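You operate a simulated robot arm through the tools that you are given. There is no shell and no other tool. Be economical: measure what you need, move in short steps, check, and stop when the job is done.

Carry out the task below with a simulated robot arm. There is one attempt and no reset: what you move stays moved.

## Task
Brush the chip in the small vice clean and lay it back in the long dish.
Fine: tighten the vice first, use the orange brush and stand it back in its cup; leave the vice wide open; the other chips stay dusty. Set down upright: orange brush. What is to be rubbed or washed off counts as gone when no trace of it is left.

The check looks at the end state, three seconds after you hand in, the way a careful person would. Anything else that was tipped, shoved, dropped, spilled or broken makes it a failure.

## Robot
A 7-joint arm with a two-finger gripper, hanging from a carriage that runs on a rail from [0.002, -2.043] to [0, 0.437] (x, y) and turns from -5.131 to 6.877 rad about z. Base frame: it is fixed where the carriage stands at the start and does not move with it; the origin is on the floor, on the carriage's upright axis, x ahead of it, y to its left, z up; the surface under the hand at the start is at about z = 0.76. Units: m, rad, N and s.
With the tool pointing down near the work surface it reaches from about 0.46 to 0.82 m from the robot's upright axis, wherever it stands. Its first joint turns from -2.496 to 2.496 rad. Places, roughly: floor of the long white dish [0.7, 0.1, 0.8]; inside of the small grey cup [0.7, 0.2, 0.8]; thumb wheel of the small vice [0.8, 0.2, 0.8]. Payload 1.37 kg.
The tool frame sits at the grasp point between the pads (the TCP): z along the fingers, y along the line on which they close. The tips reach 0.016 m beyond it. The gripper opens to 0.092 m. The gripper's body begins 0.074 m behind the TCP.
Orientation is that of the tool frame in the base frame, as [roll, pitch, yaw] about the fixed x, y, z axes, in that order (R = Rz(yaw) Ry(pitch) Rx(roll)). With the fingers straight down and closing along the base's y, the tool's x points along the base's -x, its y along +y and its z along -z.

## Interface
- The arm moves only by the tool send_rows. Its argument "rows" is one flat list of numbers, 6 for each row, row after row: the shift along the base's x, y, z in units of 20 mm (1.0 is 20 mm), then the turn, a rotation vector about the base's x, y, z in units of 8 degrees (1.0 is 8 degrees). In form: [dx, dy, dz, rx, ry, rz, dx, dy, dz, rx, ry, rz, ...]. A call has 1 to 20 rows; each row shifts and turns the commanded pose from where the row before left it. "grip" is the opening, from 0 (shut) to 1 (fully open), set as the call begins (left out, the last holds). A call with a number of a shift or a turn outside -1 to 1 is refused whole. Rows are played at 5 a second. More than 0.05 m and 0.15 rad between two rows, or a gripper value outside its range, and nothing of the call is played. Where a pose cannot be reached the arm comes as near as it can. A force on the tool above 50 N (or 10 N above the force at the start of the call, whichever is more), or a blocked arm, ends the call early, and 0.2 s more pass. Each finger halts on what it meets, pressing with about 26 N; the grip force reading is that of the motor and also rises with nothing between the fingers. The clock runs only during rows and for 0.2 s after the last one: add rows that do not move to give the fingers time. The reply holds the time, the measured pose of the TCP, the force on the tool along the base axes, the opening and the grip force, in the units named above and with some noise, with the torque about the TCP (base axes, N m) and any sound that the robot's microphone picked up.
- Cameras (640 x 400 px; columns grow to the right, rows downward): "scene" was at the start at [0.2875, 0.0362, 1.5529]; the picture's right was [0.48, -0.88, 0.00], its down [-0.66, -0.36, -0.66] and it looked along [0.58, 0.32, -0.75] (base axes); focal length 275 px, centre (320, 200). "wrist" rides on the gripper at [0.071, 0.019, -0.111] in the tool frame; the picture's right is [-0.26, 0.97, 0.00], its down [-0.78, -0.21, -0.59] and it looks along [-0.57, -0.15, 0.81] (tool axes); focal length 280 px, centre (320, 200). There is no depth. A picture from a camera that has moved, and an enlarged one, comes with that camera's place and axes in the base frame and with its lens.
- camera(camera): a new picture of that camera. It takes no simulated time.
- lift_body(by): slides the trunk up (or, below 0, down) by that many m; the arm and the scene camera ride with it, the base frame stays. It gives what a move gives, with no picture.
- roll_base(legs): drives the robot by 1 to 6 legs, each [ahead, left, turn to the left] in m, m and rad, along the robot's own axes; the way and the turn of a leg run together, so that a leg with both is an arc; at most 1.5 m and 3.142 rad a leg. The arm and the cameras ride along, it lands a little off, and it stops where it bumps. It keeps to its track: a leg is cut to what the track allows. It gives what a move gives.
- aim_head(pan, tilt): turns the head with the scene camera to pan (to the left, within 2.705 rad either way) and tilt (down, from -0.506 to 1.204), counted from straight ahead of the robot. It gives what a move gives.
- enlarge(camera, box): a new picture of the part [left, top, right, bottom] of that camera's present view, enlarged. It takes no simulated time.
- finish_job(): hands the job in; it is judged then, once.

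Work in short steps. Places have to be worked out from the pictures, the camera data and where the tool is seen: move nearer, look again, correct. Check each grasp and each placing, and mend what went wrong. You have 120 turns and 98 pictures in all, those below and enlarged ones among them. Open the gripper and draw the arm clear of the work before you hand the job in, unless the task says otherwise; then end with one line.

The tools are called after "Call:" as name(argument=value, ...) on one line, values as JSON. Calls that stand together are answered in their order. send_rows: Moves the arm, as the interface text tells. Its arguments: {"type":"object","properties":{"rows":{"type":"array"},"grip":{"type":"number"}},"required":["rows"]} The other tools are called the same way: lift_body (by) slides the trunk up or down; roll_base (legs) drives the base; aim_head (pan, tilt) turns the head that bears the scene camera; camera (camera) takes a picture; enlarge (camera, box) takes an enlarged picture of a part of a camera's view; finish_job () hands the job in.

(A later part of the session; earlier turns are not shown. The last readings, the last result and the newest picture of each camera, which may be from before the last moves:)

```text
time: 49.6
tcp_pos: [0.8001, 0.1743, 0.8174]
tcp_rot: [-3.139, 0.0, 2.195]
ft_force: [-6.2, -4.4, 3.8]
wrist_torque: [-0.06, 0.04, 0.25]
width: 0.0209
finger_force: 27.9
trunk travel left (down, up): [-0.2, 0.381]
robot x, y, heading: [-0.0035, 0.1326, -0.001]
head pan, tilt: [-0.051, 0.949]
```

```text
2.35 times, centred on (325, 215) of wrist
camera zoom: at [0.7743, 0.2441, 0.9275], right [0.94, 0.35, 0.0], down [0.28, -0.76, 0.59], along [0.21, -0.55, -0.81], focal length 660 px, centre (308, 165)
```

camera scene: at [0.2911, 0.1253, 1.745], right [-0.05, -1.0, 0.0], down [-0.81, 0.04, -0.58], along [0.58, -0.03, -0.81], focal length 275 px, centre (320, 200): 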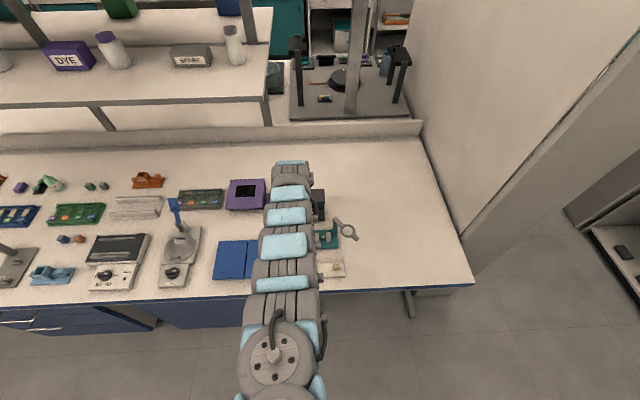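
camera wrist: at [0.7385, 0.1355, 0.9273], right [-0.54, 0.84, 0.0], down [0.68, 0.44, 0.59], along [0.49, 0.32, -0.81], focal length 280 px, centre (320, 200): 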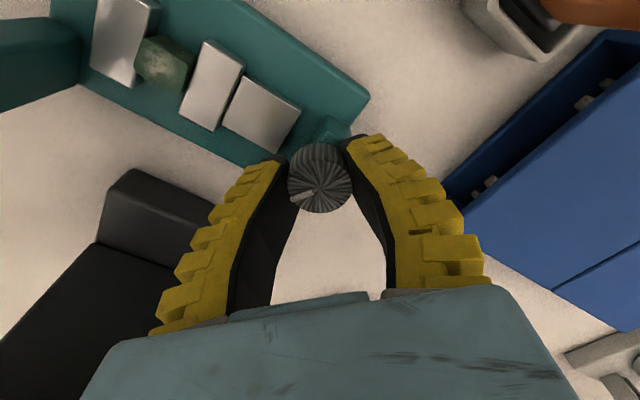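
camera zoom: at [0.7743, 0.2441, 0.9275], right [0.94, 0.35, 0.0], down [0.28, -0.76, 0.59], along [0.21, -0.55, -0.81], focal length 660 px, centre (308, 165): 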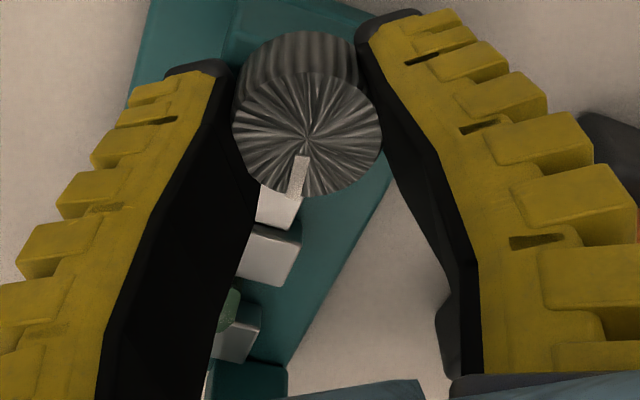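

Torque reached 0.2–0.25 Nm and the wheel began slipping in the fingers – it's tight. Release, rise, and look.

Call:
send_rows(rows=[0, 0, 0, 0, 0, 0, 0, 0, 0, 0, 0, 0, 0, 0, 1, 0, 0, 0, 0, 0, 1, 0, 0, 0, 0, 0, 1, 0, 0, 0, 0, 0, 1, 0, 0, 0, 0, 0, 1, 0, 0, 0, 0, 0, 1, 0, 0, 0], grip=0.6)

Call:
send_rows(rows=[-0.5, -0.5, 0, 0, 0, 0.9, -0.5, -0.5, 0, 0, 0, 0.9, 0, -0.5, 0, 0, 0, 0.9, 0, -0.5, 0, 0, 0, 0.9, 0, -0.5, 0, 0, 0, 0.9, 0, -0.5, 0, 0, 0, 0.9, 0, -0.3, 0, 0, 0, 0.9, 0, 0, 0, 0, 0, 0.3])

Call:
enlarge(camera="wrist", box=[220, 80, 420, 230])

Call:
enlarge(camera="wrist", box=[270, 95, 346, 143])

```text
time: 51.4
tcp_pos: [0.8024, 0.1748, 0.9375]
tcp_rot: [3.14, 0.0, 2.198]
ft_force: [0.5, -0.4, -0.2]
wrist_torque: [-0.01, 0.0, 0.01]
width: 0.0578
finger_force: 1.7
trunk travel left (down, up): [-0.2, 0.381]
robot x, y, heading: [0.0043, 0.1271, 0.004]
head pan, tilt: [-0.051, 0.949]
```

```text
time: 53.2
tcp_pos: [0.7806, 0.1099, 0.9355]
tcp_rot: [3.141, 0.0, 3.121]
ft_force: [0.3, -1.0, 0.3]
wrist_torque: [0.01, -0.04, 0.01]
width: 0.0579
finger_force: 1.9
trunk travel left (down, up): [-0.2, 0.381]
robot x, y, heading: [-0.0047, 0.1272, -0.002]
head pan, tilt: [-0.051, 0.949]
```

```text
2.67 times, centred on (320, 155) of wrist
camera zoom: at [0.7104, 0.1311, 1.0475], right [0.28, 0.96, 0.0], down [0.78, -0.23, 0.59], along [0.56, -0.17, -0.81], focal length 748 px, centre (320, 320)
```

zoom: 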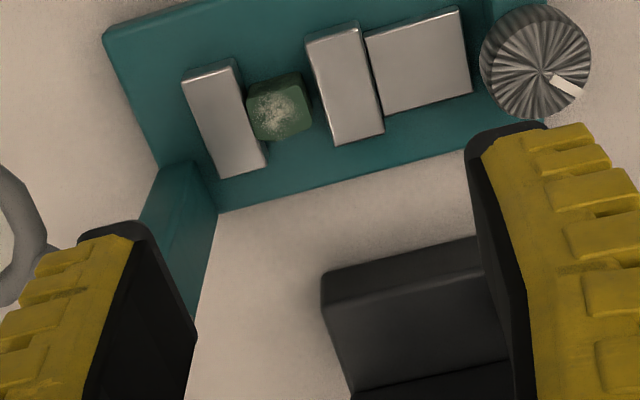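

```text
8.33 times, centred on (308, 119) of wrist
camera zoom: at [0.7104, 0.1311, 1.0475], right [0.28, 0.96, 0.0], down [0.78, -0.23, 0.59], along [0.56, -0.17, -0.81], focal length 2337 px, centre (420, 875)
```

zoom: 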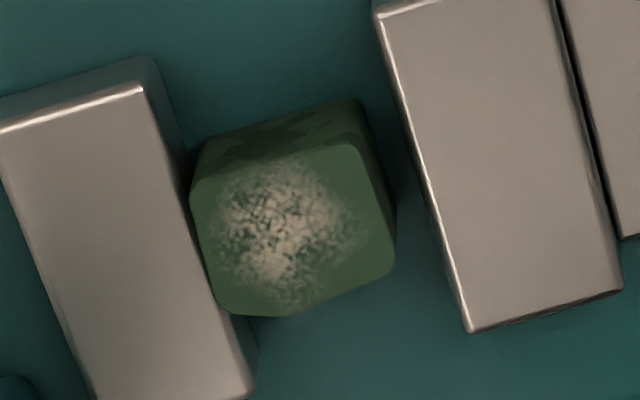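

The wheel sprang back on release (overtightened, rebounding). I'll redo it: turn until light contact torque only, then release gently.

Call:
send_rows(rows=[0.5, 0.5, 0, 0, 0, 1, 0.5, 0.5, 0, 0, 0, 1, 0, 0.5, 0, 0, 0, 1, 0, 0.5, 0, 0, 0, 1, 0, 0.5, 0, 0, 0, 1, 0, 0.5, 0, 0, 0, 1, 0, 0.3, 0, 0, 0, 1])

Call:
enlarge(camera="wrist", box=[100, 0, 420, 200])

```text
time: 54.8
tcp_pos: [0.8019, 0.1758, 0.9378]
tcp_rot: [3.142, 0.001, -2.187]
ft_force: [1.0, 0.7, -0.1]
wrist_torque: [-0.05, 0.01, -0.01]
width: 0.0583
finger_force: 2.0
trunk travel left (down, up): [-0.2, 0.381]
robot x, y, heading: [-0.0028, 0.1305, 0.004]
head pan, tilt: [-0.051, 0.949]
```

```text
2.00 times, centred on (260, 100) of wrist
camera zoom: at [0.7445, 0.1299, 1.0475], right [-0.64, 0.77, 0.0], down [0.62, 0.51, 0.59], along [0.45, 0.37, -0.81], focal length 561 px, centre (440, 400)
```

zoom: 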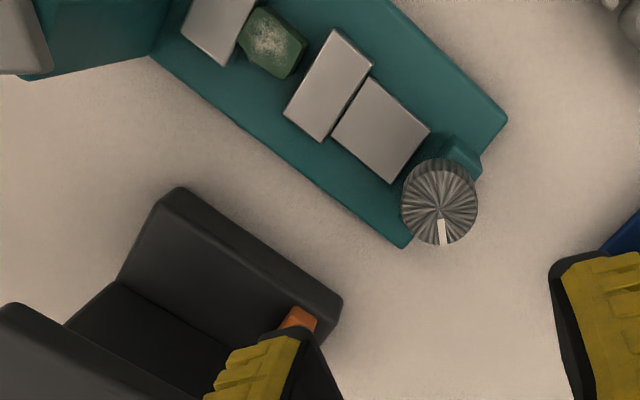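

Mark at ~45°. Descend, grip and turn ~90°, then small steps with torque readings.

Call:
send_rows(rows=[0, 0, -1, 0, 0, 0, 0, 0, -1, 0, 0, 0, 0, 0, -1, 0, 0, 0, 0, 0, -1, 0, 0, 0, 0, 0, -1, 0, 0, 0, 0, 0, -1, 0, 0, 0])

Call:
send_rows(rows=[0, 0, 0, 0, 0, 0, 0, 0, 0, 0, 0, 0, 0, 0, 0, 0, 0, 0], grip=0.15)

Call:
send_rows(rows=[0, 0, 0, 0, 0, -0.8, 0, 0, 0, 0, 0, -0.8, 0, 0, 0, 0, 0, -0.8, 0, 0, 0, 0, 0, -0.8, 0, 0, 0, 0, 0, -0.8, 0, 0, 0, 0, 0, -0.8, 0, 0, 0, 0, 0, -0.8, 0, 0, 0, 0, 0, -0.8, 0, 0, 0, 0, 0, -0.8, 0, 0, 0, 0, 0, -0.8, 0, 0, 0, 0, 0, -0.8, 0, 0, 0, 0, 0, -0.8])

Call:
send_rows(rows=[0, 0, 0, 0, 0, -0.6, 0, 0, 0, 0, 0, 0])

Call:
send_rows(rows=[0, 0, 0, 0, 0, -0.6, 0, 0, 0, 0, 0, 0])

Call:
enlarge(camera="wrist", box=[250, 130, 400, 300])

```text
time: 56.2
tcp_pos: [0.8008, 0.1756, 0.8162]
tcp_rot: [3.139, 0.001, -2.188]
ft_force: [-0.1, -0.2, 0.7]
wrist_torque: [0.0, -0.03, -0.03]
width: 0.0579
finger_force: 1.6
trunk travel left (down, up): [-0.2, 0.381]
robot x, y, heading: [-0.001, 0.1284, -0.001]
head pan, tilt: [-0.051, 0.949]
```

```text
time: 57.0
tcp_pos: [0.7999, 0.1745, 0.8185]
tcp_rot: [3.14, 0.0, -2.187]
ft_force: [-6.1, -2.8, 9.1]
wrist_torque: [-0.25, 0.19, 0.01]
width: 0.0239
finger_force: 27.9
trunk travel left (down, up): [-0.2, 0.381]
robot x, y, heading: [-0.0013, 0.128, -0.003]
head pan, tilt: [-0.051, 0.949]
```

```text
time: 59.6
tcp_pos: [0.7996, 0.1734, 0.8163]
tcp_rot: [-3.141, -0.001, 2.755]
ft_force: [-11.9, -7.7, 17.4]
wrist_torque: [0.05, 0.2, 0.03]
width: 0.0238
finger_force: 28.1
trunk travel left (down, up): [-0.2, 0.381]
robot x, y, heading: [0.0021, 0.1316, -0.0]
head pan, tilt: [-0.051, 0.949]
```

```text
time: 60.2
tcp_pos: [0.8009, 0.1736, 0.8179]
tcp_rot: [-3.14, 0.0, 2.671]
ft_force: [-14.5, -7.8, 19.5]
wrist_torque: [0.01, 0.24, 0.02]
width: 0.0241
finger_force: 28.4
trunk travel left (down, up): [-0.2, 0.381]
robot x, y, heading: [0.0014, 0.1307, -0.003]
head pan, tilt: [-0.051, 0.949]
```

```text
time: 60.8
tcp_pos: [0.8, 0.1738, 0.8175]
tcp_rot: [-3.141, 0.001, 2.586]
ft_force: [-15.2, -7.8, 22.2]
wrist_torque: [-0.06, 0.19, 0.01]
width: 0.0237
finger_force: 27.4
trunk travel left (down, up): [-0.2, 0.381]
robot x, y, heading: [-0.0051, 0.1313, 0.003]
head pan, tilt: [-0.051, 0.949]
```

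```text
2.35 times, centred on (325, 215) of wrist
camera zoom: at [0.7502, 0.2287, 0.9272], right [0.73, 0.68, 0.0], down [0.55, -0.59, 0.59], along [0.4, -0.43, -0.81], focal length 660 px, centre (308, 165)
```

zoom: 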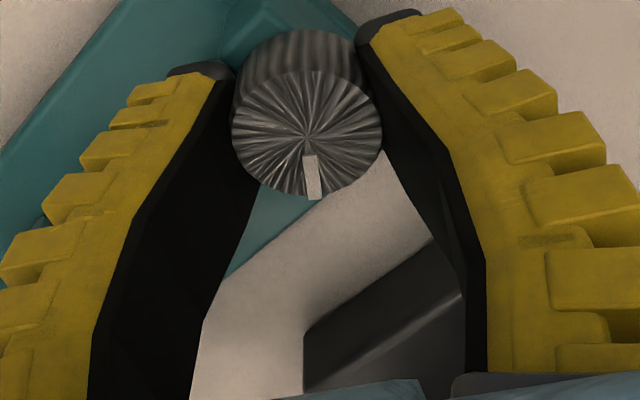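

Mark at ~-47°, no torque yet. Continue in small steps.

Call:
send_rows(rows=[0, 0, 0, 0, 0, -0.6, 0, 0, 0, 0, 0, 0])

Call:
send_rows(rows=[0, 0, 0, 0, 0, -0.6, 0, 0, 0, 0, 0, 0])

Call:
send_rows(rows=[0, 0, 0, 0, 0, -0.6, 0, 0, 0, 0, 0, 0])

Call:
send_rows(rows=[0, 0, 0, 0, 0, -0.6, 0, 0, 0, 0, 0, 0])

Call:
send_rows(rows=[0, 0, 0, 0, 0, -0.6, 0, 0, 0, 0, 0, 0])

Call:
enlarge(camera="wrist", box=[250, 130, 400, 300])

```text
time: 61.4
tcp_pos: [0.7995, 0.1746, 0.8157]
tcp_rot: [-3.139, 0.002, 2.504]
ft_force: [-16.5, -8.4, 22.9]
wrist_torque: [0.0, 0.22, 0.04]
width: 0.024
finger_force: 28.0
trunk travel left (down, up): [-0.2, 0.381]
robot x, y, heading: [-0.001, 0.1284, 0.004]
head pan, tilt: [-0.051, 0.949]
```

```text
time: 62.0
tcp_pos: [0.8003, 0.1744, 0.8176]
tcp_rot: [-3.14, -0.001, 2.418]
ft_force: [-13.5, -7.7, 19.9]
wrist_torque: [-0.02, 0.3, 0.03]
width: 0.0238
finger_force: 28.3
trunk travel left (down, up): [-0.2, 0.381]
robot x, y, heading: [0.0011, 0.1322, 0.003]
head pan, tilt: [-0.051, 0.949]
```

```text
time: 62.6
tcp_pos: [0.8007, 0.1736, 0.8169]
tcp_rot: [3.142, -0.001, 2.335]
ft_force: [-12.6, -8.2, 17.6]
wrist_torque: [-0.02, 0.23, 0.07]
width: 0.0238
finger_force: 28.6
trunk travel left (down, up): [-0.2, 0.381]
robot x, y, heading: [0.0031, 0.1316, 0.002]
head pan, tilt: [-0.051, 0.949]
```

```text
time: 63.2
tcp_pos: [0.8006, 0.1731, 0.8181]
tcp_rot: [-3.14, -0.001, 2.251]
ft_force: [-11.1, -7.4, 13.0]
wrist_torque: [-0.07, 0.21, 0.06]
width: 0.0238
finger_force: 27.9
trunk travel left (down, up): [-0.2, 0.381]
robot x, y, heading: [-0.005, 0.1311, -0.003]
head pan, tilt: [-0.051, 0.949]
```

```text
time: 63.8
tcp_pos: [0.8002, 0.1733, 0.8172]
tcp_rot: [-3.139, 0.001, 2.169]
ft_force: [-7.0, -7.2, 9.7]
wrist_torque: [-0.04, 0.2, 0.03]
width: 0.0238
finger_force: 27.8
trunk travel left (down, up): [-0.2, 0.381]
robot x, y, heading: [0.0005, 0.1307, 0.002]
head pan, tilt: [-0.051, 0.949]
```

```text
2.35 times, centred on (325, 215) of wrist
camera zoom: at [0.7762, 0.2444, 0.9272], right [0.95, 0.33, 0.0], down [0.26, -0.76, 0.59], along [0.19, -0.56, -0.81], focal length 660 px, centre (308, 165)
```

zoom: 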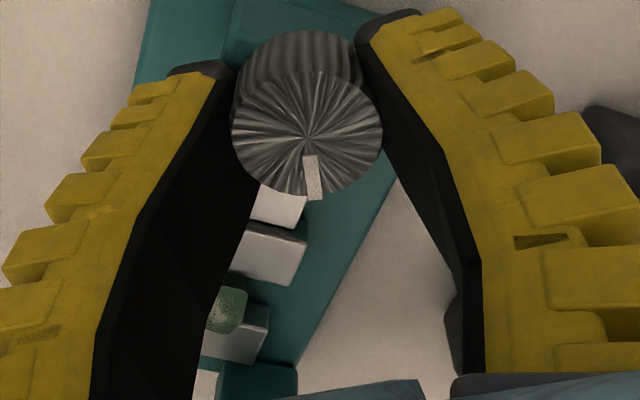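

Mark ~-71°, torque still ~0.05. Keep stepping.

Call:
send_rows(rows=[0, 0, 0, 0, 0, -0.6, 0, 0, 0, 0, 0, 0])

Call:
send_rows(rows=[0, 0, 0, 0, 0, -0.6, 0, 0, 0, 0, 0, 0])

Call:
send_rows(rows=[0, 0, 0, 0, 0, -0.6, 0, 0, 0, 0, 0, 0])

Call:
enlarge(camera="wrist", box=[250, 130, 400, 300])

```text
time: 64.4
tcp_pos: [0.7996, 0.1743, 0.8178]
tcp_rot: [-3.141, -0.001, 2.085]
ft_force: [-5.6, -6.4, 7.6]
wrist_torque: [0.01, 0.23, 0.16]
width: 0.0233
finger_force: 28.1
trunk travel left (down, up): [-0.2, 0.381]
robot x, y, heading: [0.0009, 0.1279, -0.0]
head pan, tilt: [-0.051, 0.949]
```

```text
time: 65.0
tcp_pos: [0.7998, 0.1734, 0.8166]
tcp_rot: [3.141, 0.001, 2.001]
ft_force: [-5.8, -6.9, 6.4]
wrist_torque: [-0.02, 0.15, 0.17]
width: 0.0232
finger_force: 28.4
trunk travel left (down, up): [-0.2, 0.381]
robot x, y, heading: [0.0019, 0.1298, -0.001]
head pan, tilt: [-0.051, 0.949]
```

```text
time: 65.6
tcp_pos: [0.8004, 0.1742, 0.817]
tcp_rot: [3.141, 0.0, 1.917]
ft_force: [-6.4, -7.0, 6.1]
wrist_torque: [-0.01, 0.17, 0.18]
width: 0.0228
finger_force: 28.0
trunk travel left (down, up): [-0.2, 0.381]
robot x, y, heading: [0.0004, 0.1273, -0.001]
head pan, tilt: [-0.051, 0.949]
```

```text
2.35 times, centred on (325, 215) of wrist
camera zoom: at [0.794, 0.2483, 0.9273], right [1.0, 0.08, 0.0], down [0.07, -0.8, 0.59], along [0.05, -0.59, -0.81], focal length 660 px, centre (308, 165)
```

zoom: 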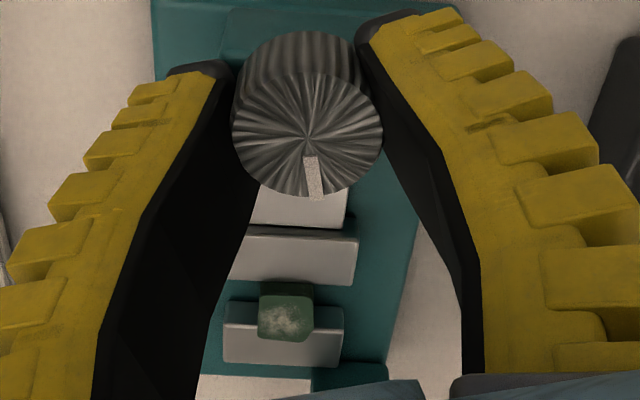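

Contact: torque jumped to ~0.17 at mark ≈ -85°. Now open in tiny increments to avoid rebound.

Call:
send_rows(rows=[0, 0, 0, 0, 0, 0.3, 0, 0, 0, 0, 0, 0], grip=0.245)

Call:
send_rows(rows=[0, 0, 0, 0, 0, 0, 0, 0, 0, 0, 0, 0], grip=0.26)

Call:
enlarge(camera="wrist", box=[250, 130, 400, 300])

```text
time: 66.2
tcp_pos: [0.8008, 0.1737, 0.8186]
tcp_rot: [-3.14, -0.001, 1.96]
ft_force: [-6.5, -5.5, 4.7]
wrist_torque: [-0.24, -0.03, 0.06]
width: 0.0244
finger_force: 27.7
trunk travel left (down, up): [-0.2, 0.381]
robot x, y, heading: [0.0016, 0.1306, 0.005]
head pan, tilt: [-0.051, 0.949]
```

```text
time: 66.8
tcp_pos: [0.8018, 0.1745, 0.8176]
tcp_rot: [3.141, 0.0, 1.959]
ft_force: [-2.3, -3.6, -0.3]
wrist_torque: [-0.04, 0.01, 0.0]
width: 0.0295
finger_force: 4.4
trunk travel left (down, up): [-0.2, 0.381]
robot x, y, heading: [-0.0027, 0.1293, 0.001]
head pan, tilt: [-0.051, 0.949]
```

```text
2.35 times, centred on (325, 215) of wrist
camera zoom: at [0.791, 0.2492, 0.9271], right [0.99, 0.12, 0.0], down [0.1, -0.8, 0.59], along [0.07, -0.58, -0.81], focal length 660 px, centre (308, 165)
```

zoom: 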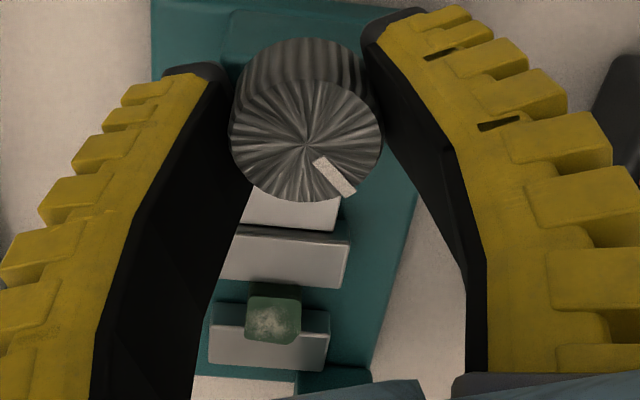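

It rebounded to ≈-40° again with contact torque stored. Plan: regrip here, tighten to contact, then ease back until torque ≈0 before releasing, so friction alone holds it.

Call:
send_rows(rows=[0, 0, 0, 0, 0, 0, 0, 0, 0, 0, 0, 0], grip=0.15)

Call:
send_rows(rows=[0, 0, 0, 0, 0, -0.7, 0, 0, 0, 0, 0, -0.7, 0, 0, 0, 0, 0, -0.7, 0, 0, 0, 0, 0, 0])

Call:
send_rows(rows=[0, 0, 0, 0, 0, -0.6, 0, 0, 0, 0, 0, 0])

Call:
send_rows(rows=[0, 0, 0, 0, 0, -0.6, 0, 0, 0, 0, 0, 0])

Call:
send_rows(rows=[0, 0, 0, 0, 0, -0.6, 0, 0, 0, 0, 0, 0])

```text
time: 67.4
tcp_pos: [0.7998, 0.1745, 0.8176]
tcp_rot: [-3.14, 0.001, 1.958]
ft_force: [-6.7, -5.0, 6.0]
wrist_torque: [-0.18, 0.01, -0.01]
width: 0.0248
finger_force: 28.5
trunk travel left (down, up): [-0.2, 0.381]
robot x, y, heading: [0.0022, 0.1314, 0.001]
head pan, tilt: [-0.051, 0.949]
```

```text
time: 68.4
tcp_pos: [0.8, 0.175, 0.8175]
tcp_rot: [-3.141, 0.0, 1.665]
ft_force: [-4.8, -5.4, 2.9]
wrist_torque: [-0.2, 0.06, 0.06]
width: 0.0245
finger_force: 27.8
trunk travel left (down, up): [-0.2, 0.381]
robot x, y, heading: [-0.0013, 0.132, -0.003]
head pan, tilt: [-0.051, 0.949]
```

```text
time: 69.0
tcp_pos: [0.8, 0.1744, 0.8173]
tcp_rot: [-3.142, 0.001, 1.581]
ft_force: [-4.1, -5.1, 3.9]
wrist_torque: [-0.28, 0.03, 0.08]
width: 0.0244
finger_force: 27.7
trunk travel left (down, up): [-0.2, 0.381]
robot x, y, heading: [0.0007, 0.1341, -0.0]
head pan, tilt: [-0.051, 0.949]
```

```text
time: 69.6
tcp_pos: [0.7997, 0.1745, 0.8172]
tcp_rot: [-3.141, 0.001, 1.496]
ft_force: [-5.4, -4.4, 3.8]
wrist_torque: [-0.23, 0.06, 0.14]
width: 0.0239
finger_force: 28.4
trunk travel left (down, up): [-0.2, 0.381]
robot x, y, heading: [0.0022, 0.1318, -0.001]
head pan, tilt: [-0.051, 0.949]
```

```text
time: 70.2
tcp_pos: [0.8002, 0.1743, 0.8169]
tcp_rot: [-3.141, 0.001, 1.412]
ft_force: [-6.8, -5.1, 6.0]
wrist_torque: [-0.12, 0.08, 0.16]
width: 0.0238
finger_force: 27.9
trunk travel left (down, up): [-0.2, 0.381]
robot x, y, heading: [0.0016, 0.1281, -0.002]
head pan, tilt: [-0.051, 0.949]
```

Torque ramps like a spring from ≈-45°. Ease back until ~0.

Call:
send_rows(rows=[0, 0, 0, 0, 0, 0.5, 0, 0, 0, 0, 0, 0])

Call:
send_rows(rows=[0, 0, 0, 0, 0, 0.5, 0, 0, 0, 0, 0, 0])

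Call:
send_rows(rows=[0, 0, 0, 0, 0, 0.5, 0, 0, 0, 0, 0, 0])

```text
time: 70.8
tcp_pos: [0.7999, 0.1749, 0.8177]
tcp_rot: [3.14, 0.001, 1.485]
ft_force: [-9.6, -3.6, 9.1]
wrist_torque: [-0.14, 0.06, 0.13]
width: 0.0238
finger_force: 28.2
trunk travel left (down, up): [-0.2, 0.381]
robot x, y, heading: [-0.0001, 0.1295, 0.002]
head pan, tilt: [-0.051, 0.949]
```

```text
time: 71.4
tcp_pos: [0.8003, 0.1735, 0.8177]
tcp_rot: [3.141, 0.0, 1.556]
ft_force: [-9.9, -4.7, 12.4]
wrist_torque: [-0.18, 0.06, 0.09]
width: 0.0237
finger_force: 27.8
trunk travel left (down, up): [-0.2, 0.381]
robot x, y, heading: [0.0018, 0.1271, -0.002]
head pan, tilt: [-0.051, 0.949]
```

```text
time: 72.0
tcp_pos: [0.7997, 0.1738, 0.8167]
tcp_rot: [-3.141, 0.0, 1.625]
ft_force: [-12.9, -5.4, 15.0]
wrist_torque: [-0.11, 0.05, 0.08]
width: 0.0235
finger_force: 27.9
trunk travel left (down, up): [-0.2, 0.381]
robot x, y, heading: [0.0025, 0.1307, -0.001]
head pan, tilt: [-0.051, 0.949]
```

Almost no hysteresis; continue easing back to zero torque.

Call:
send_rows(rows=[0, 0, 0, 0, 0, 0.5, 0, 0, 0, 0, 0, 0])

Call:
send_rows(rows=[0, 0, 0, 0, 0, 0.5, 0, 0, 0, 0, 0, 0])

Call:
send_rows(rows=[0, 0, 0, 0, 0, 0.5, 0, 0, 0, 0, 0, 0])

Call:
enlarge(camera="wrist", box=[250, 130, 400, 300])

```text
time: 72.6
tcp_pos: [0.7995, 0.1744, 0.8169]
tcp_rot: [-3.14, 0.0, 1.695]
ft_force: [-12.9, -5.7, 14.8]
wrist_torque: [-0.09, 0.09, 0.05]
width: 0.0239
finger_force: 28.2
trunk travel left (down, up): [-0.2, 0.381]
robot x, y, heading: [-0.0005, 0.1295, 0.002]
head pan, tilt: [-0.051, 0.949]
```

```text
time: 73.2
tcp_pos: [0.7993, 0.1744, 0.8167]
tcp_rot: [-3.14, 0.001, 1.765]
ft_force: [-11.8, -5.7, 14.8]
wrist_torque: [-0.14, 0.04, 0.01]
width: 0.0234
finger_force: 28.4
trunk travel left (down, up): [-0.2, 0.381]
robot x, y, heading: [0.0003, 0.1299, 0.002]
head pan, tilt: [-0.051, 0.949]
```

```text
time: 73.8
tcp_pos: [0.8003, 0.1739, 0.8167]
tcp_rot: [3.142, 0.001, 1.834]
ft_force: [-11.6, -4.5, 13.6]
wrist_torque: [-0.01, 0.12, 0.04]
width: 0.0234
finger_force: 28.2
trunk travel left (down, up): [-0.2, 0.381]
robot x, y, heading: [0.0012, 0.1329, -0.001]
head pan, tilt: [-0.051, 0.949]
```

```text
2.35 times, centred on (325, 215) of wrist
camera zoom: at [0.8001, 0.2488, 0.9271], right [1.0, 0.0, 0.0], down [0.0, -0.81, 0.59], along [0.0, -0.59, -0.81], focal length 660 px, centre (308, 165)
```

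zoom: 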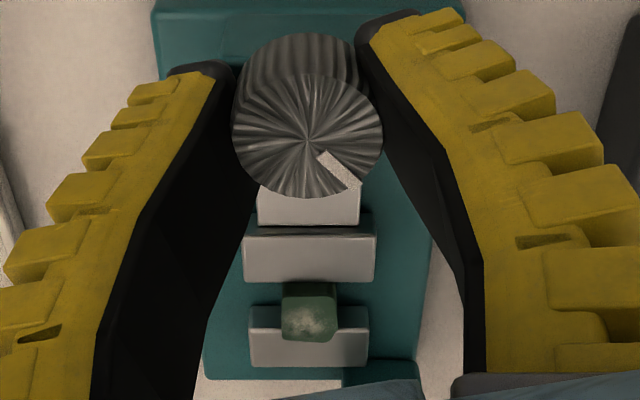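

Jaw sits against the chip with ≈0 torque. Release gently and check the mark.

Call:
send_rows(rows=[0, 0, 0, 0, 0, 0, 0, 0, 0, 0, 0, 0], grip=0.26)

Call:
send_rows(rows=[0, 0, 0, 0, 0, 0, 0, 0, 0, 0, 0, 0, 0, 0, 0, 0, 0, 0, 0, 0, 1, 0, 0, 0, 0, 0, 1, 0, 0, 0, 0, 0, 1, 0, 0, 0, 0, 0, 1, 0, 0, 0], grip=0.5)

Call:
enlarge(camera="wrist", box=[250, 60, 400, 230])

```text
time: 74.4
tcp_pos: [0.8, 0.1754, 0.8162]
tcp_rot: [-3.14, 0.0, 1.836]
ft_force: [-2.3, -1.7, -0.7]
wrist_torque: [-0.01, 0.03, 0.0]
width: 0.0289
finger_force: 3.7
trunk travel left (down, up): [-0.2, 0.381]
robot x, y, heading: [0.0, 0.1305, 0.002]
head pan, tilt: [-0.051, 0.949]
```

```text
time: 76.0
tcp_pos: [0.8009, 0.1759, 0.898]
tcp_rot: [3.141, -0.001, 1.835]
ft_force: [-1.3, -0.4, 0.8]
wrist_torque: [-0.01, 0.03, 0.0]
width: 0.0492
finger_force: 2.1
trunk travel left (down, up): [-0.2, 0.381]
robot x, y, heading: [0.0008, 0.1323, -0.003]
head pan, tilt: [-0.051, 0.949]
```

```text
2.35 times, centred on (325, 145) of wrist
camera zoom: at [0.8013, 0.25, 1.0082], right [1.0, 0.0, 0.0], down [0.0, -0.81, 0.59], along [0.0, -0.59, -0.81], focal length 660 px, centre (308, 329)
```

zoom: 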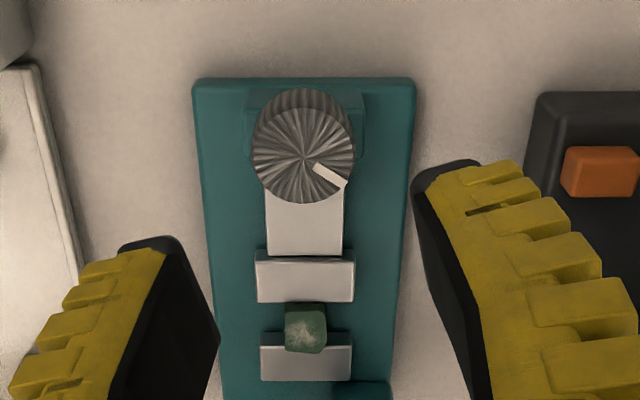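

Held nearly still (mark ≈-32°). Go back to the inspection pose to view the chip–jaw gap.

Call:
send_rows(rows=[-0.5, -0.5, 1, 0, 0, 0.93, -0.5, -0.5, 0.85, 0, 0, 0.93, 0, -0.5, 0, 0, 0, 0.93, 0, -0.5, 0, 0, 0, 0.93, 0, -0.5, 0, 0, 0, 0.93, 0, -0.5, 0, 0, 0, 0.93, 0, -0.3, 0, 0, 0, 0.93, 0, 0, 0, 0, 0, 0.93, 0, 0, 0, 0, 0, 0.93, 0, 0, 0, 0, 0, 0.93])

Call:
enlarge(camera="wrist", box=[270, 95, 366, 155])

```text
time: 78.2
tcp_pos: [0.7795, 0.1102, 0.9334]
tcp_rot: [-3.141, 0.0, 3.135]
ft_force: [0.3, 0.1, 0.2]
wrist_torque: [-0.01, -0.01, -0.01]
width: 0.0492
finger_force: 2.3
trunk travel left (down, up): [-0.2, 0.381]
robot x, y, heading: [0.0018, 0.1292, 0.004]
head pan, tilt: [-0.051, 0.949]
```

```text
6.67 times, centred on (318, 125) of wrist
camera zoom: at [0.7098, 0.1306, 1.0448], right [0.27, 0.96, 0.0], down [0.78, -0.22, 0.59], along [0.57, -0.16, -0.81], focal length 1869 px, centre (333, 700)
```

zoom: 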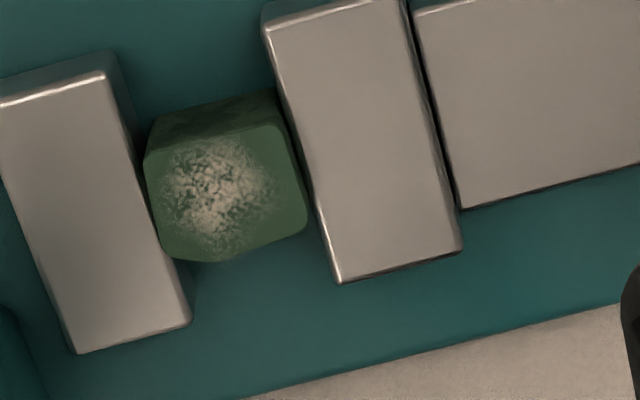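

The jaws now hold the chip snugly. Next the brush: move above its handle at (0.685, 0.2125) and check alignment.

Call:
send_rows(rows=[-0.95, 0.7, 0, 0, 0, 0, -0.95, 0.7, 0, 0, 0, 0, -0.95, 0.7, 0, 0, 0, 0, -0.95, 0.7, 0, 0, 0, 0, -0.95, 0.7, 0, 0, 0, 0, 0, 0.8, 0, 0, 0, 0, 0, 0.8, 0, 0, 0, 0])

Call:
camera(camera="wrist")

```text
time: 79.8
tcp_pos: [0.7424, 0.17, 0.9341]
tcp_rot: [-3.141, 0.0, 3.131]
ft_force: [0.3, 0.5, 0.1]
wrist_torque: [-0.01, 0.0, 0.01]
width: 0.0491
finger_force: 1.9
out of reach, approached as far as the arm can: row 3, 4, 5
trunk travel left (down, up): [-0.2, 0.381]
robot x, y, heading: [-0.0053, 0.1291, -0.0]
head pan, tilt: [-0.051, 0.949]
```

```text
56 pictures are left
camera wrist: at [0.672, 0.1908, 1.0453], right [0.27, 0.96, 0.0], down [0.78, -0.22, 0.59], along [0.57, -0.16, -0.81], focal length 280 px, centre (320, 200)
```

wrist: 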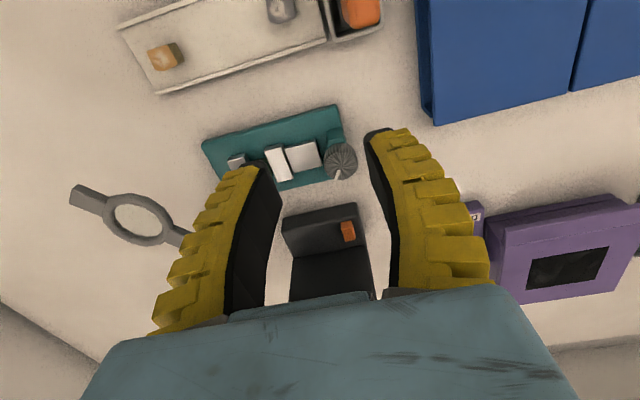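

The inner reach is again limited at this trunk height. Raise the trunk 0.2 and approach the brush lower relative to the shoulder.

Call:
lift_body(by=0.2)

Call:
send_rows(rows=[0, 0.4, -1, 0, 0, 0, 0, 0.4, -1, 0, 0, 0, 0, 0.4, -1, 0, 0, 0, 0, 0.4, -1, 0, 0, 0, 0, 0.4, -1, 0, 0, 0, 0, 0, -1, 0, 0, 0, 0, 0, -1, 0, 0, 0, 0, 0, -1, 0, 0, 0, -1, 0, -0.8, 0, 0, 0, -1, 0, -0.8, 0, 0, 0, -0.8, 0, 0, 0, 0, 0])

Call:
camera(camera="wrist")

```text
time: 82.0
tcp_pos: [0.7419, 0.1693, 1.136]
tcp_rot: [3.141, 0.001, 3.132]
ft_force: [0.2, 0.7, -0.3]
wrist_torque: [0.01, 0.05, -0.03]
width: 0.0491
finger_force: 2.5
trunk travel left (down, up): [-0.4, 0.181]
robot x, y, heading: [0.0025, 0.1301, 0.003]
head pan, tilt: [-0.051, 0.949]
```

```text
time: 84.4
tcp_pos: [0.6859, 0.211, 0.9424]
tcp_rot: [3.14, 0.0, 3.134]
ft_force: [0.6, -0.2, 0.4]
wrist_torque: [0.01, 0.02, 0.02]
width: 0.0492
finger_force: 2.3
trunk travel left (down, up): [-0.4, 0.181]
robot x, y, heading: [0.001, 0.1283, -0.004]
head pan, tilt: [-0.051, 0.949]
```

```text
55 pictures are left
camera wrist: at [0.6152, 0.2317, 1.0526], right [0.27, 0.96, 0.0], down [0.78, -0.22, 0.59], along [0.57, -0.16, -0.81], focal length 280 px, centre (320, 200)
```

wrist: 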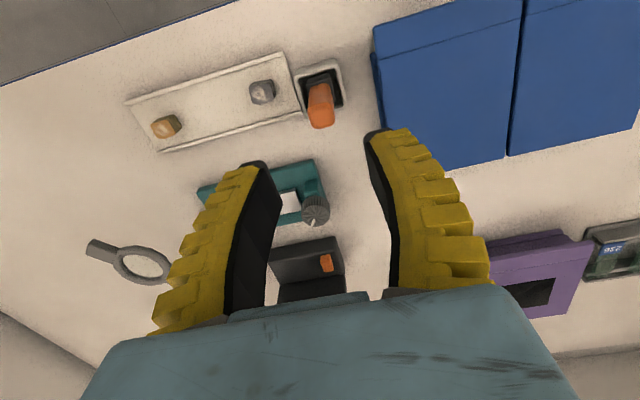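

Handle top at ≈(0.683, 0.214); descend around it and grip.

Call:
send_rows(rows=[-0.1, 0.1, -1, 0, 0, 0, 0, 0, -1, 0, 0, 0, 0, 0, -1, 0, 0, 0, 0, 0, -1, 0, 0, 0, 0, 0, -0.9, 0, 0, 0])

Call:
send_rows(rows=[0, 0, 0, 0, 0, 0, 0, 0, 0, 0, 0, 0, 0, 0, 0, 0, 0, 0], grip=0.05)

Call:
camera(camera="wrist")

```text
time: 85.6
tcp_pos: [0.6848, 0.2134, 0.8446]
tcp_rot: [3.14, 0.001, 3.132]
ft_force: [-0.3, -0.4, -0.2]
wrist_torque: [-0.03, -0.01, 0.03]
width: 0.0491
finger_force: 2.5
trunk travel left (down, up): [-0.4, 0.181]
robot x, y, heading: [0.0006, 0.1297, 0.0]
head pan, tilt: [-0.051, 0.949]
```

```text
time: 86.4
tcp_pos: [0.6864, 0.212, 0.8456]
tcp_rot: [3.141, 0.0, 3.131]
ft_force: [-2.6, 1.1, 10.7]
wrist_torque: [-0.02, 0.21, 0.0]
width: 0.0125
finger_force: 25.9
trunk travel left (down, up): [-0.4, 0.181]
robot x, y, heading: [-0.0002, 0.128, 0.001]
head pan, tilt: [-0.051, 0.949]
```

```text
54 pictures are left
camera wrist: at [0.6149, 0.233, 0.9557], right [0.27, 0.96, 0.0], down [0.78, -0.22, 0.59], along [0.57, -0.16, -0.81], focal length 280 px, centre (320, 200)
```

wrist: 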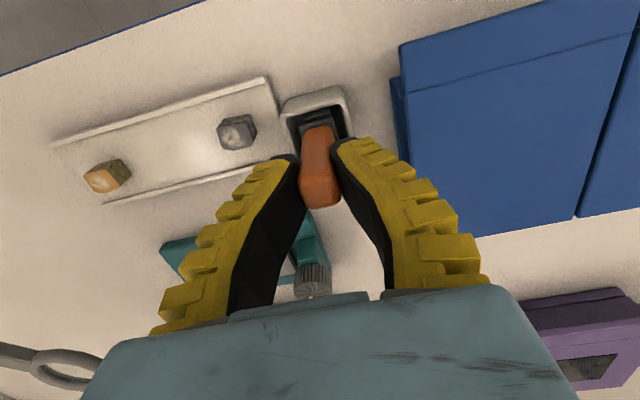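

Handle gripped (12.5 mm). Lift straight up out of the cup.

Call:
send_rows(rows=[0, 0, 0.5, 0, 0, 0, 0, 0, 0.5, 0, 0, 0, 0, 0, 1, 0, 0, 0, 0, 0, 1, 0, 0, 0, 0, 0, 1, 0, 0, 0, 0, 0, 1, 0, 0, 0])

Call:
camera(camera="wrist")

Call:
aim_head(pan=0.25, tilt=0.95)

Call:
camera(camera="scene")

```text
time: 87.8
tcp_pos: [0.6855, 0.211, 0.9455]
tcp_rot: [-3.14, -0.002, 3.131]
ft_force: [0.9, 0.8, -0.4]
wrist_torque: [-0.02, -0.02, -0.02]
width: 0.009
finger_force: 26.1
trunk travel left (down, up): [-0.4, 0.181]
robot x, y, heading: [-0.0042, 0.1327, -0.0]
head pan, tilt: [-0.051, 0.949]
```

```text
53 pictures are left
camera wrist: at [0.6149, 0.2323, 1.055], right [0.27, 0.96, 0.0], down [0.78, -0.22, 0.59], along [0.57, -0.16, -0.81], focal length 280 px, centre (320, 200)
```

wrist: 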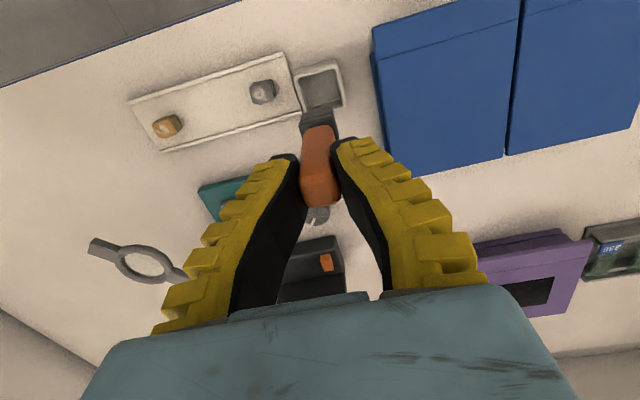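

```text
time: 88.6
tcp_pos: [0.6857, 0.2115, 0.9439]
tcp_rot: [-3.141, 0.0, 3.133]
ft_force: [0.9, -0.3, -1.0]
wrist_torque: [0.0, 0.01, 0.03]
width: 0.0088
finger_force: 26.4
trunk travel left (down, up): [-0.4, 0.181]
robot x, y, heading: [0.0009, 0.1263, 0.002]
head pan, tilt: [0.25, 0.949]
```

```text
52 pictures are left
camera scene: at [0.289, 0.1469, 1.745], right [0.25, -0.97, 0.0], down [-0.79, -0.2, -0.58], along [0.56, 0.14, -0.81], focal length 275 px, centre (320, 200)
```

scene: 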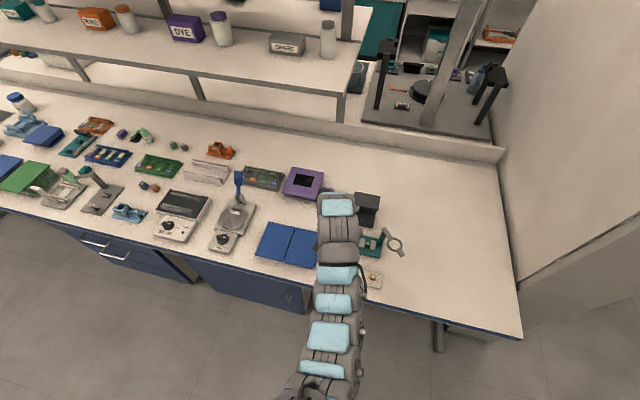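

The brush came out; enlarge to see how it hangs (grip width changed 12.5→9 mm).

Call:
enlarge(camera="wrist", box=[250, 50, 410, 230])

```text
2.22 times, centred on (330, 140) of wrist
camera zoom: at [0.6148, 0.2328, 1.0546], right [0.27, 0.96, 0.0], down [0.78, -0.22, 0.59], along [0.57, -0.16, -0.81], focal length 623 px, centre (298, 333)
```

zoom: 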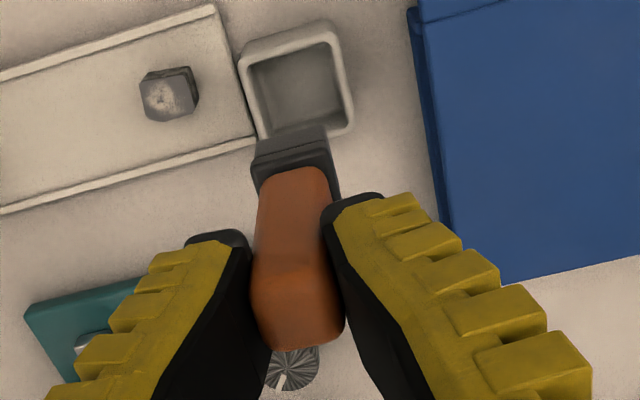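

Brush hangs straight. Carry it toward the chip at ≈(0.798, 0.091): move out and up, then lower the trunk by 0.1 for reach.

Call:
send_rows(rows=[1, 0, 0.6, 0, 0, 0, 1, 0, 0.6, 0, 0, 0, 1, 0, 0.6, 0, 0, 0, 0.9, -1, 0.6, 0, 0, 0, 0, -1, 0.6, 0, 0, 0, 0, -1, 0, 0, 0, 0, 0, -1, 0, 0, 0, 0, 0, -1, 0, 0, 0, 0, 0, -1, 0, 0, 0, 0])

Call:
lift_body(by=-0.08)

Call:
send_rows(rows=[0.5, 0, 0, 0, 0, 0, 0.5, 0, 0, 0, 0, 0, 0.6, 0, 0, 0, 0, 0, 0, 0, 0, 0, 0, 0])

Call:
camera(camera="wrist")

```text
time: 90.6
tcp_pos: [0.7612, 0.0917, 1.0047]
tcp_rot: [3.141, 0.001, 3.132]
ft_force: [0.2, 0.7, -0.6]
wrist_torque: [-0.04, 0.0, -0.02]
width: 0.0087
finger_force: 25.6
trunk travel left (down, up): [-0.4, 0.181]
robot x, y, heading: [-0.001, 0.1321, 0.002]
head pan, tilt: [0.25, 0.949]
```

```text
time: 91.7
tcp_pos: [0.7624, 0.0915, 0.9244]
tcp_rot: [-3.14, 0.001, 3.131]
ft_force: [0.1, -0.2, 0.3]
wrist_torque: [-0.02, -0.01, 0.0]
width: 0.0089
finger_force: 26.0
trunk travel left (down, up): [-0.32, 0.261]
robot x, y, heading: [0.0022, 0.1287, 0.002]
head pan, tilt: [0.25, 0.949]
```

```text
time: 92.7
tcp_pos: [0.7933, 0.0919, 0.925]
tcp_rot: [3.142, 0.0, 3.133]
ft_force: [-0.6, 0.1, -1.3]
wrist_torque: [0.02, 0.02, -0.01]
width: 0.0089
finger_force: 26.0
trunk travel left (down, up): [-0.32, 0.261]
robot x, y, heading: [-0.0005, 0.1314, -0.002]
head pan, tilt: [0.25, 0.949]
```

```text
50 pictures are left
camera wrist: at [0.7236, 0.1129, 1.0351], right [0.27, 0.96, 0.0], down [0.78, -0.22, 0.59], along [0.57, -0.16, -0.81], focal length 280 px, centre (320, 200)
```

wrist: 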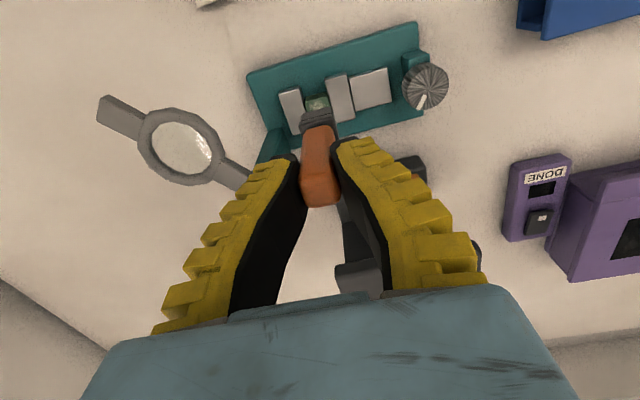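

Brush is over the chip. Lower slowly, feeling for contact.

Call:
send_rows(rows=[0.2, 0, -0.7, 0, 0, 0, 0, 0, -0.7, 0, 0, 0, 0, 0, 0, 0, 0, 0])

Call:
enlarge(camera="wrist", box=[240, 20, 440, 160])

Call:
send_rows(rows=[0, 0, -0.3, 0, 0, 0, 0, 0, 0, 0, 0, 0])

Call:
send_rows(rows=[0, 0, -0.3, 0, 0, 0, 0, 0, 0, 0, 0, 0])

```text
time: 93.5
tcp_pos: [0.7988, 0.0909, 0.8971]
tcp_rot: [3.141, 0.001, 3.132]
ft_force: [-0.3, 0.0, 0.3]
wrist_torque: [0.0, -0.05, 0.02]
width: 0.0087
finger_force: 26.3
trunk travel left (down, up): [-0.32, 0.261]
robot x, y, heading: [0.0004, 0.1319, 0.004]
head pan, tilt: [0.25, 0.949]
```

```text
2.86 times, centred on (340, 90) of wrist
camera zoom: at [0.7273, 0.1125, 1.0069], right [0.27, 0.96, 0.0], down [0.78, -0.22, 0.59], along [0.57, -0.16, -0.81], focal length 801 px, centre (263, 514)
```

zoom: 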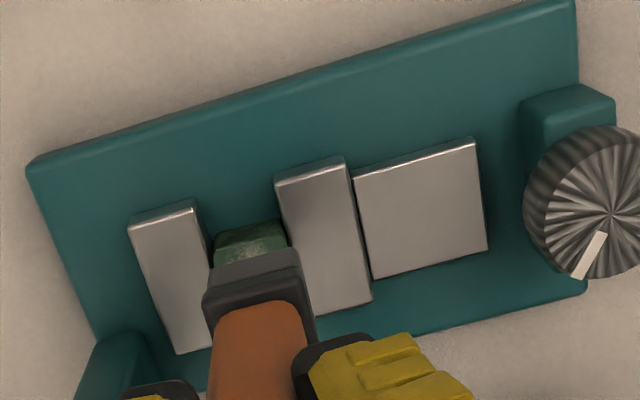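

```text
time: 94.1
tcp_pos: [0.7984, 0.0922, 0.8897]
tcp_rot: [3.142, 0.0, 3.133]
ft_force: [-0.5, 0.7, -1.1]
wrist_torque: [-0.02, 0.0, -0.03]
width: 0.0089
finger_force: 26.1
trunk travel left (down, up): [-0.32, 0.261]
robot x, y, heading: [0.0012, 0.1317, 0.003]
head pan, tilt: [0.25, 0.949]
```

```text
time: 94.7
tcp_pos: [0.7981, 0.0918, 0.8845]
tcp_rot: [3.141, 0.0, 3.132]
ft_force: [-0.4, -0.3, -0.1]
wrist_torque: [-0.03, -0.05, 0.04]
width: 0.0089
finger_force: 26.1
trunk travel left (down, up): [-0.32, 0.261]
robot x, y, heading: [0.0005, 0.1313, 0.0]
head pan, tilt: [0.25, 0.949]
```

No contact yet at 0.8845; continue lower.

Call:
send_rows(rows=[0, 0, -0.2, 0, 0, 0, 0, 0, 0, 0, 0, 0])

Call:
send_rows(rows=[0, 0, -0.2, 0, 0, 0, 0, 0, 0, 0, 0, 0])

Call:
send_rows(rows=[0, 0, -0.15, 0, 0, 0, 0, 0, 0, 0, 0, 0])

Call:
enlarge(camera="wrist", box=[240, 20, 440, 160])

```text
time: 95.3
tcp_pos: [0.7981, 0.0912, 0.8809]
tcp_rot: [3.14, -0.001, 3.132]
ft_force: [0.4, -0.4, -0.1]
wrist_torque: [0.0, -0.01, -0.03]
width: 0.009
finger_force: 26.1
trunk travel left (down, up): [-0.32, 0.261]
robot x, y, heading: [-0.0007, 0.1325, 0.005]
head pan, tilt: [0.25, 0.949]
```

```text
time: 95.9
tcp_pos: [0.7976, 0.0911, 0.8782]
tcp_rot: [-3.14, -0.001, 3.133]
ft_force: [-0.7, 0.8, -0.3]
wrist_torque: [0.02, 0.03, 0.02]
width: 0.009
finger_force: 26.2
trunk travel left (down, up): [-0.32, 0.261]
robot x, y, heading: [-0.0012, 0.1311, -0.002]
head pan, tilt: [0.25, 0.949]
```

```text
time: 96.5
tcp_pos: [0.7978, 0.0921, 0.8749]
tcp_rot: [-3.141, -0.003, 3.133]
ft_force: [0.0, 0.2, -0.1]
wrist_torque: [-0.01, 0.02, 0.01]
width: 0.0088
finger_force: 25.8
trunk travel left (down, up): [-0.32, 0.261]
robot x, y, heading: [-0.0039, 0.1296, -0.001]
head pan, tilt: [0.25, 0.949]
```

```text
2.86 times, centred on (340, 90) of wrist
camera zoom: at [0.727, 0.1122, 0.9841], right [0.27, 0.96, 0.0], down [0.78, -0.22, 0.59], along [0.57, -0.16, -0.81], focal length 801 px, centre (263, 514)
```

zoom: 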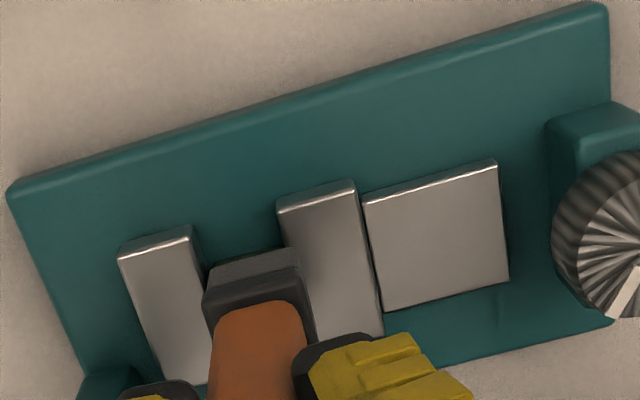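

Still no contact force; keep lowering in 3 mm steps.

Call:
send_rows(rows=[0, 0, -0.15, 0, 0, 0, 0, 0, 0, 0, 0, 0])

Call:
send_rows(rows=[0, 0, -0.15, 0, 0, 0, 0, 0, 0, 0, 0, 0])

Call:
send_rows(rows=[0, 0, -0.15, 0, 0, 0, 0, 0, 0, 0, 0, 0])

Call:
enlarge(camera="wrist", box=[240, 50, 380, 150])

```text
time: 97.1
tcp_pos: [0.798, 0.0916, 0.8709]
tcp_rot: [3.14, -0.001, 3.133]
ft_force: [0.7, -0.2, -0.3]
wrist_torque: [0.02, 0.05, -0.01]
width: 0.0089
finger_force: 26.1
trunk travel left (down, up): [-0.32, 0.261]
robot x, y, heading: [0.0002, 0.1333, 0.002]
head pan, tilt: [0.25, 0.949]
```

```text
time: 97.7
tcp_pos: [0.7998, 0.0932, 0.8696]
tcp_rot: [3.141, 0.002, 3.133]
ft_force: [-2.3, 1.3, 9.4]
wrist_torque: [0.01, 0.08, -0.02]
width: 0.0117
finger_force: 26.2
trunk travel left (down, up): [-0.32, 0.261]
robot x, y, heading: [0.0037, 0.1322, -0.002]
head pan, tilt: [0.25, 0.949]
```

```text
time: 98.3
tcp_pos: [0.7998, 0.0916, 0.8677]
tcp_rot: [-3.141, 0.001, 3.133]
ft_force: [-1.9, 1.1, 18.8]
wrist_torque: [-0.02, 0.13, -0.01]
width: 0.0172
finger_force: 25.9
trunk travel left (down, up): [-0.32, 0.261]
robot x, y, heading: [-0.0039, 0.1266, -0.005]
head pan, tilt: [0.25, 0.949]
```

```text
4.00 times, centred on (310, 100) of wrist
camera zoom: at [0.729, 0.1126, 0.9767], right [0.27, 0.96, 0.0], down [0.78, -0.22, 0.59], along [0.57, -0.16, -0.81], focal length 1122 px, centre (360, 600)
```

zoom: 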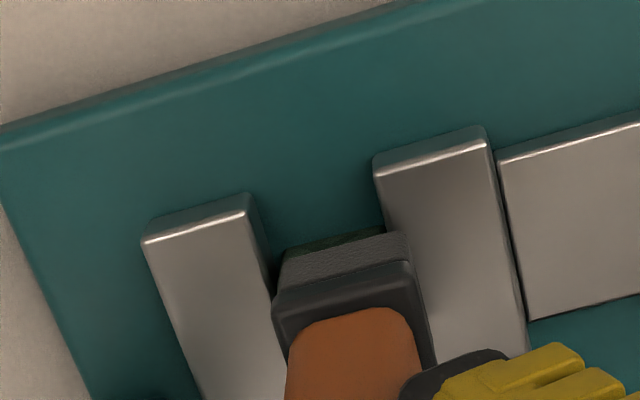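

Contact at TCP z≈0.870 (19 N now—too firm). Back off 2 mm and brush back and forth along y.

Call:
send_rows(rows=[0, 0, 0.08, 0, 0, 0, 0, 0.25, 0, 0, 0, 0, 0, 0.25, 0, 0, 0, 0, 0, -0.25, 0, 0, 0, 0, 0, -0.25, 0, 0, 0, 0, 0, -0.25, 0, 0, 0, 0, 0, -0.25, 0, 0, 0, 0, 0, 0.25, 0, 0, 0, 0, 0, 0.25, 0, 0, 0, 0])

Call:
camera(camera="wrist")

```text
time: 100.3
tcp_pos: [0.8002, 0.0908, 0.8674]
tcp_rot: [3.14, 0.002, 3.133]
ft_force: [-2.1, 0.8, 12.5]
wrist_torque: [0.0, 0.02, -0.01]
width: 0.0135
finger_force: 26.3
trunk travel left (down, up): [-0.32, 0.261]
robot x, y, heading: [0.0002, 0.1306, -0.001]
head pan, tilt: [0.25, 0.949]
```

```text
46 pictures are left
camera wrist: at [0.7289, 0.112, 0.9779], right [0.27, 0.96, 0.0], down [0.78, -0.22, 0.59], along [0.57, -0.16, -0.81], focal length 280 px, centre (320, 200)
```

wrist: 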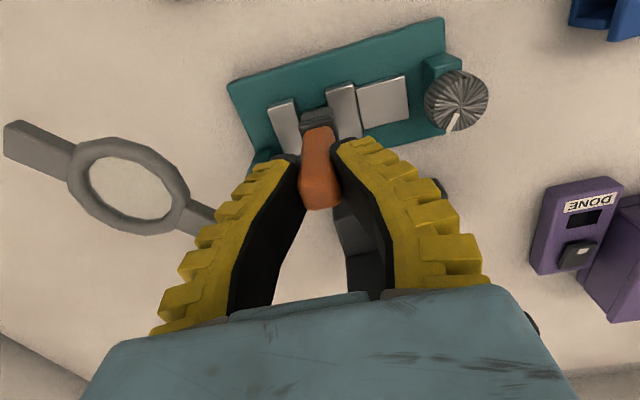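

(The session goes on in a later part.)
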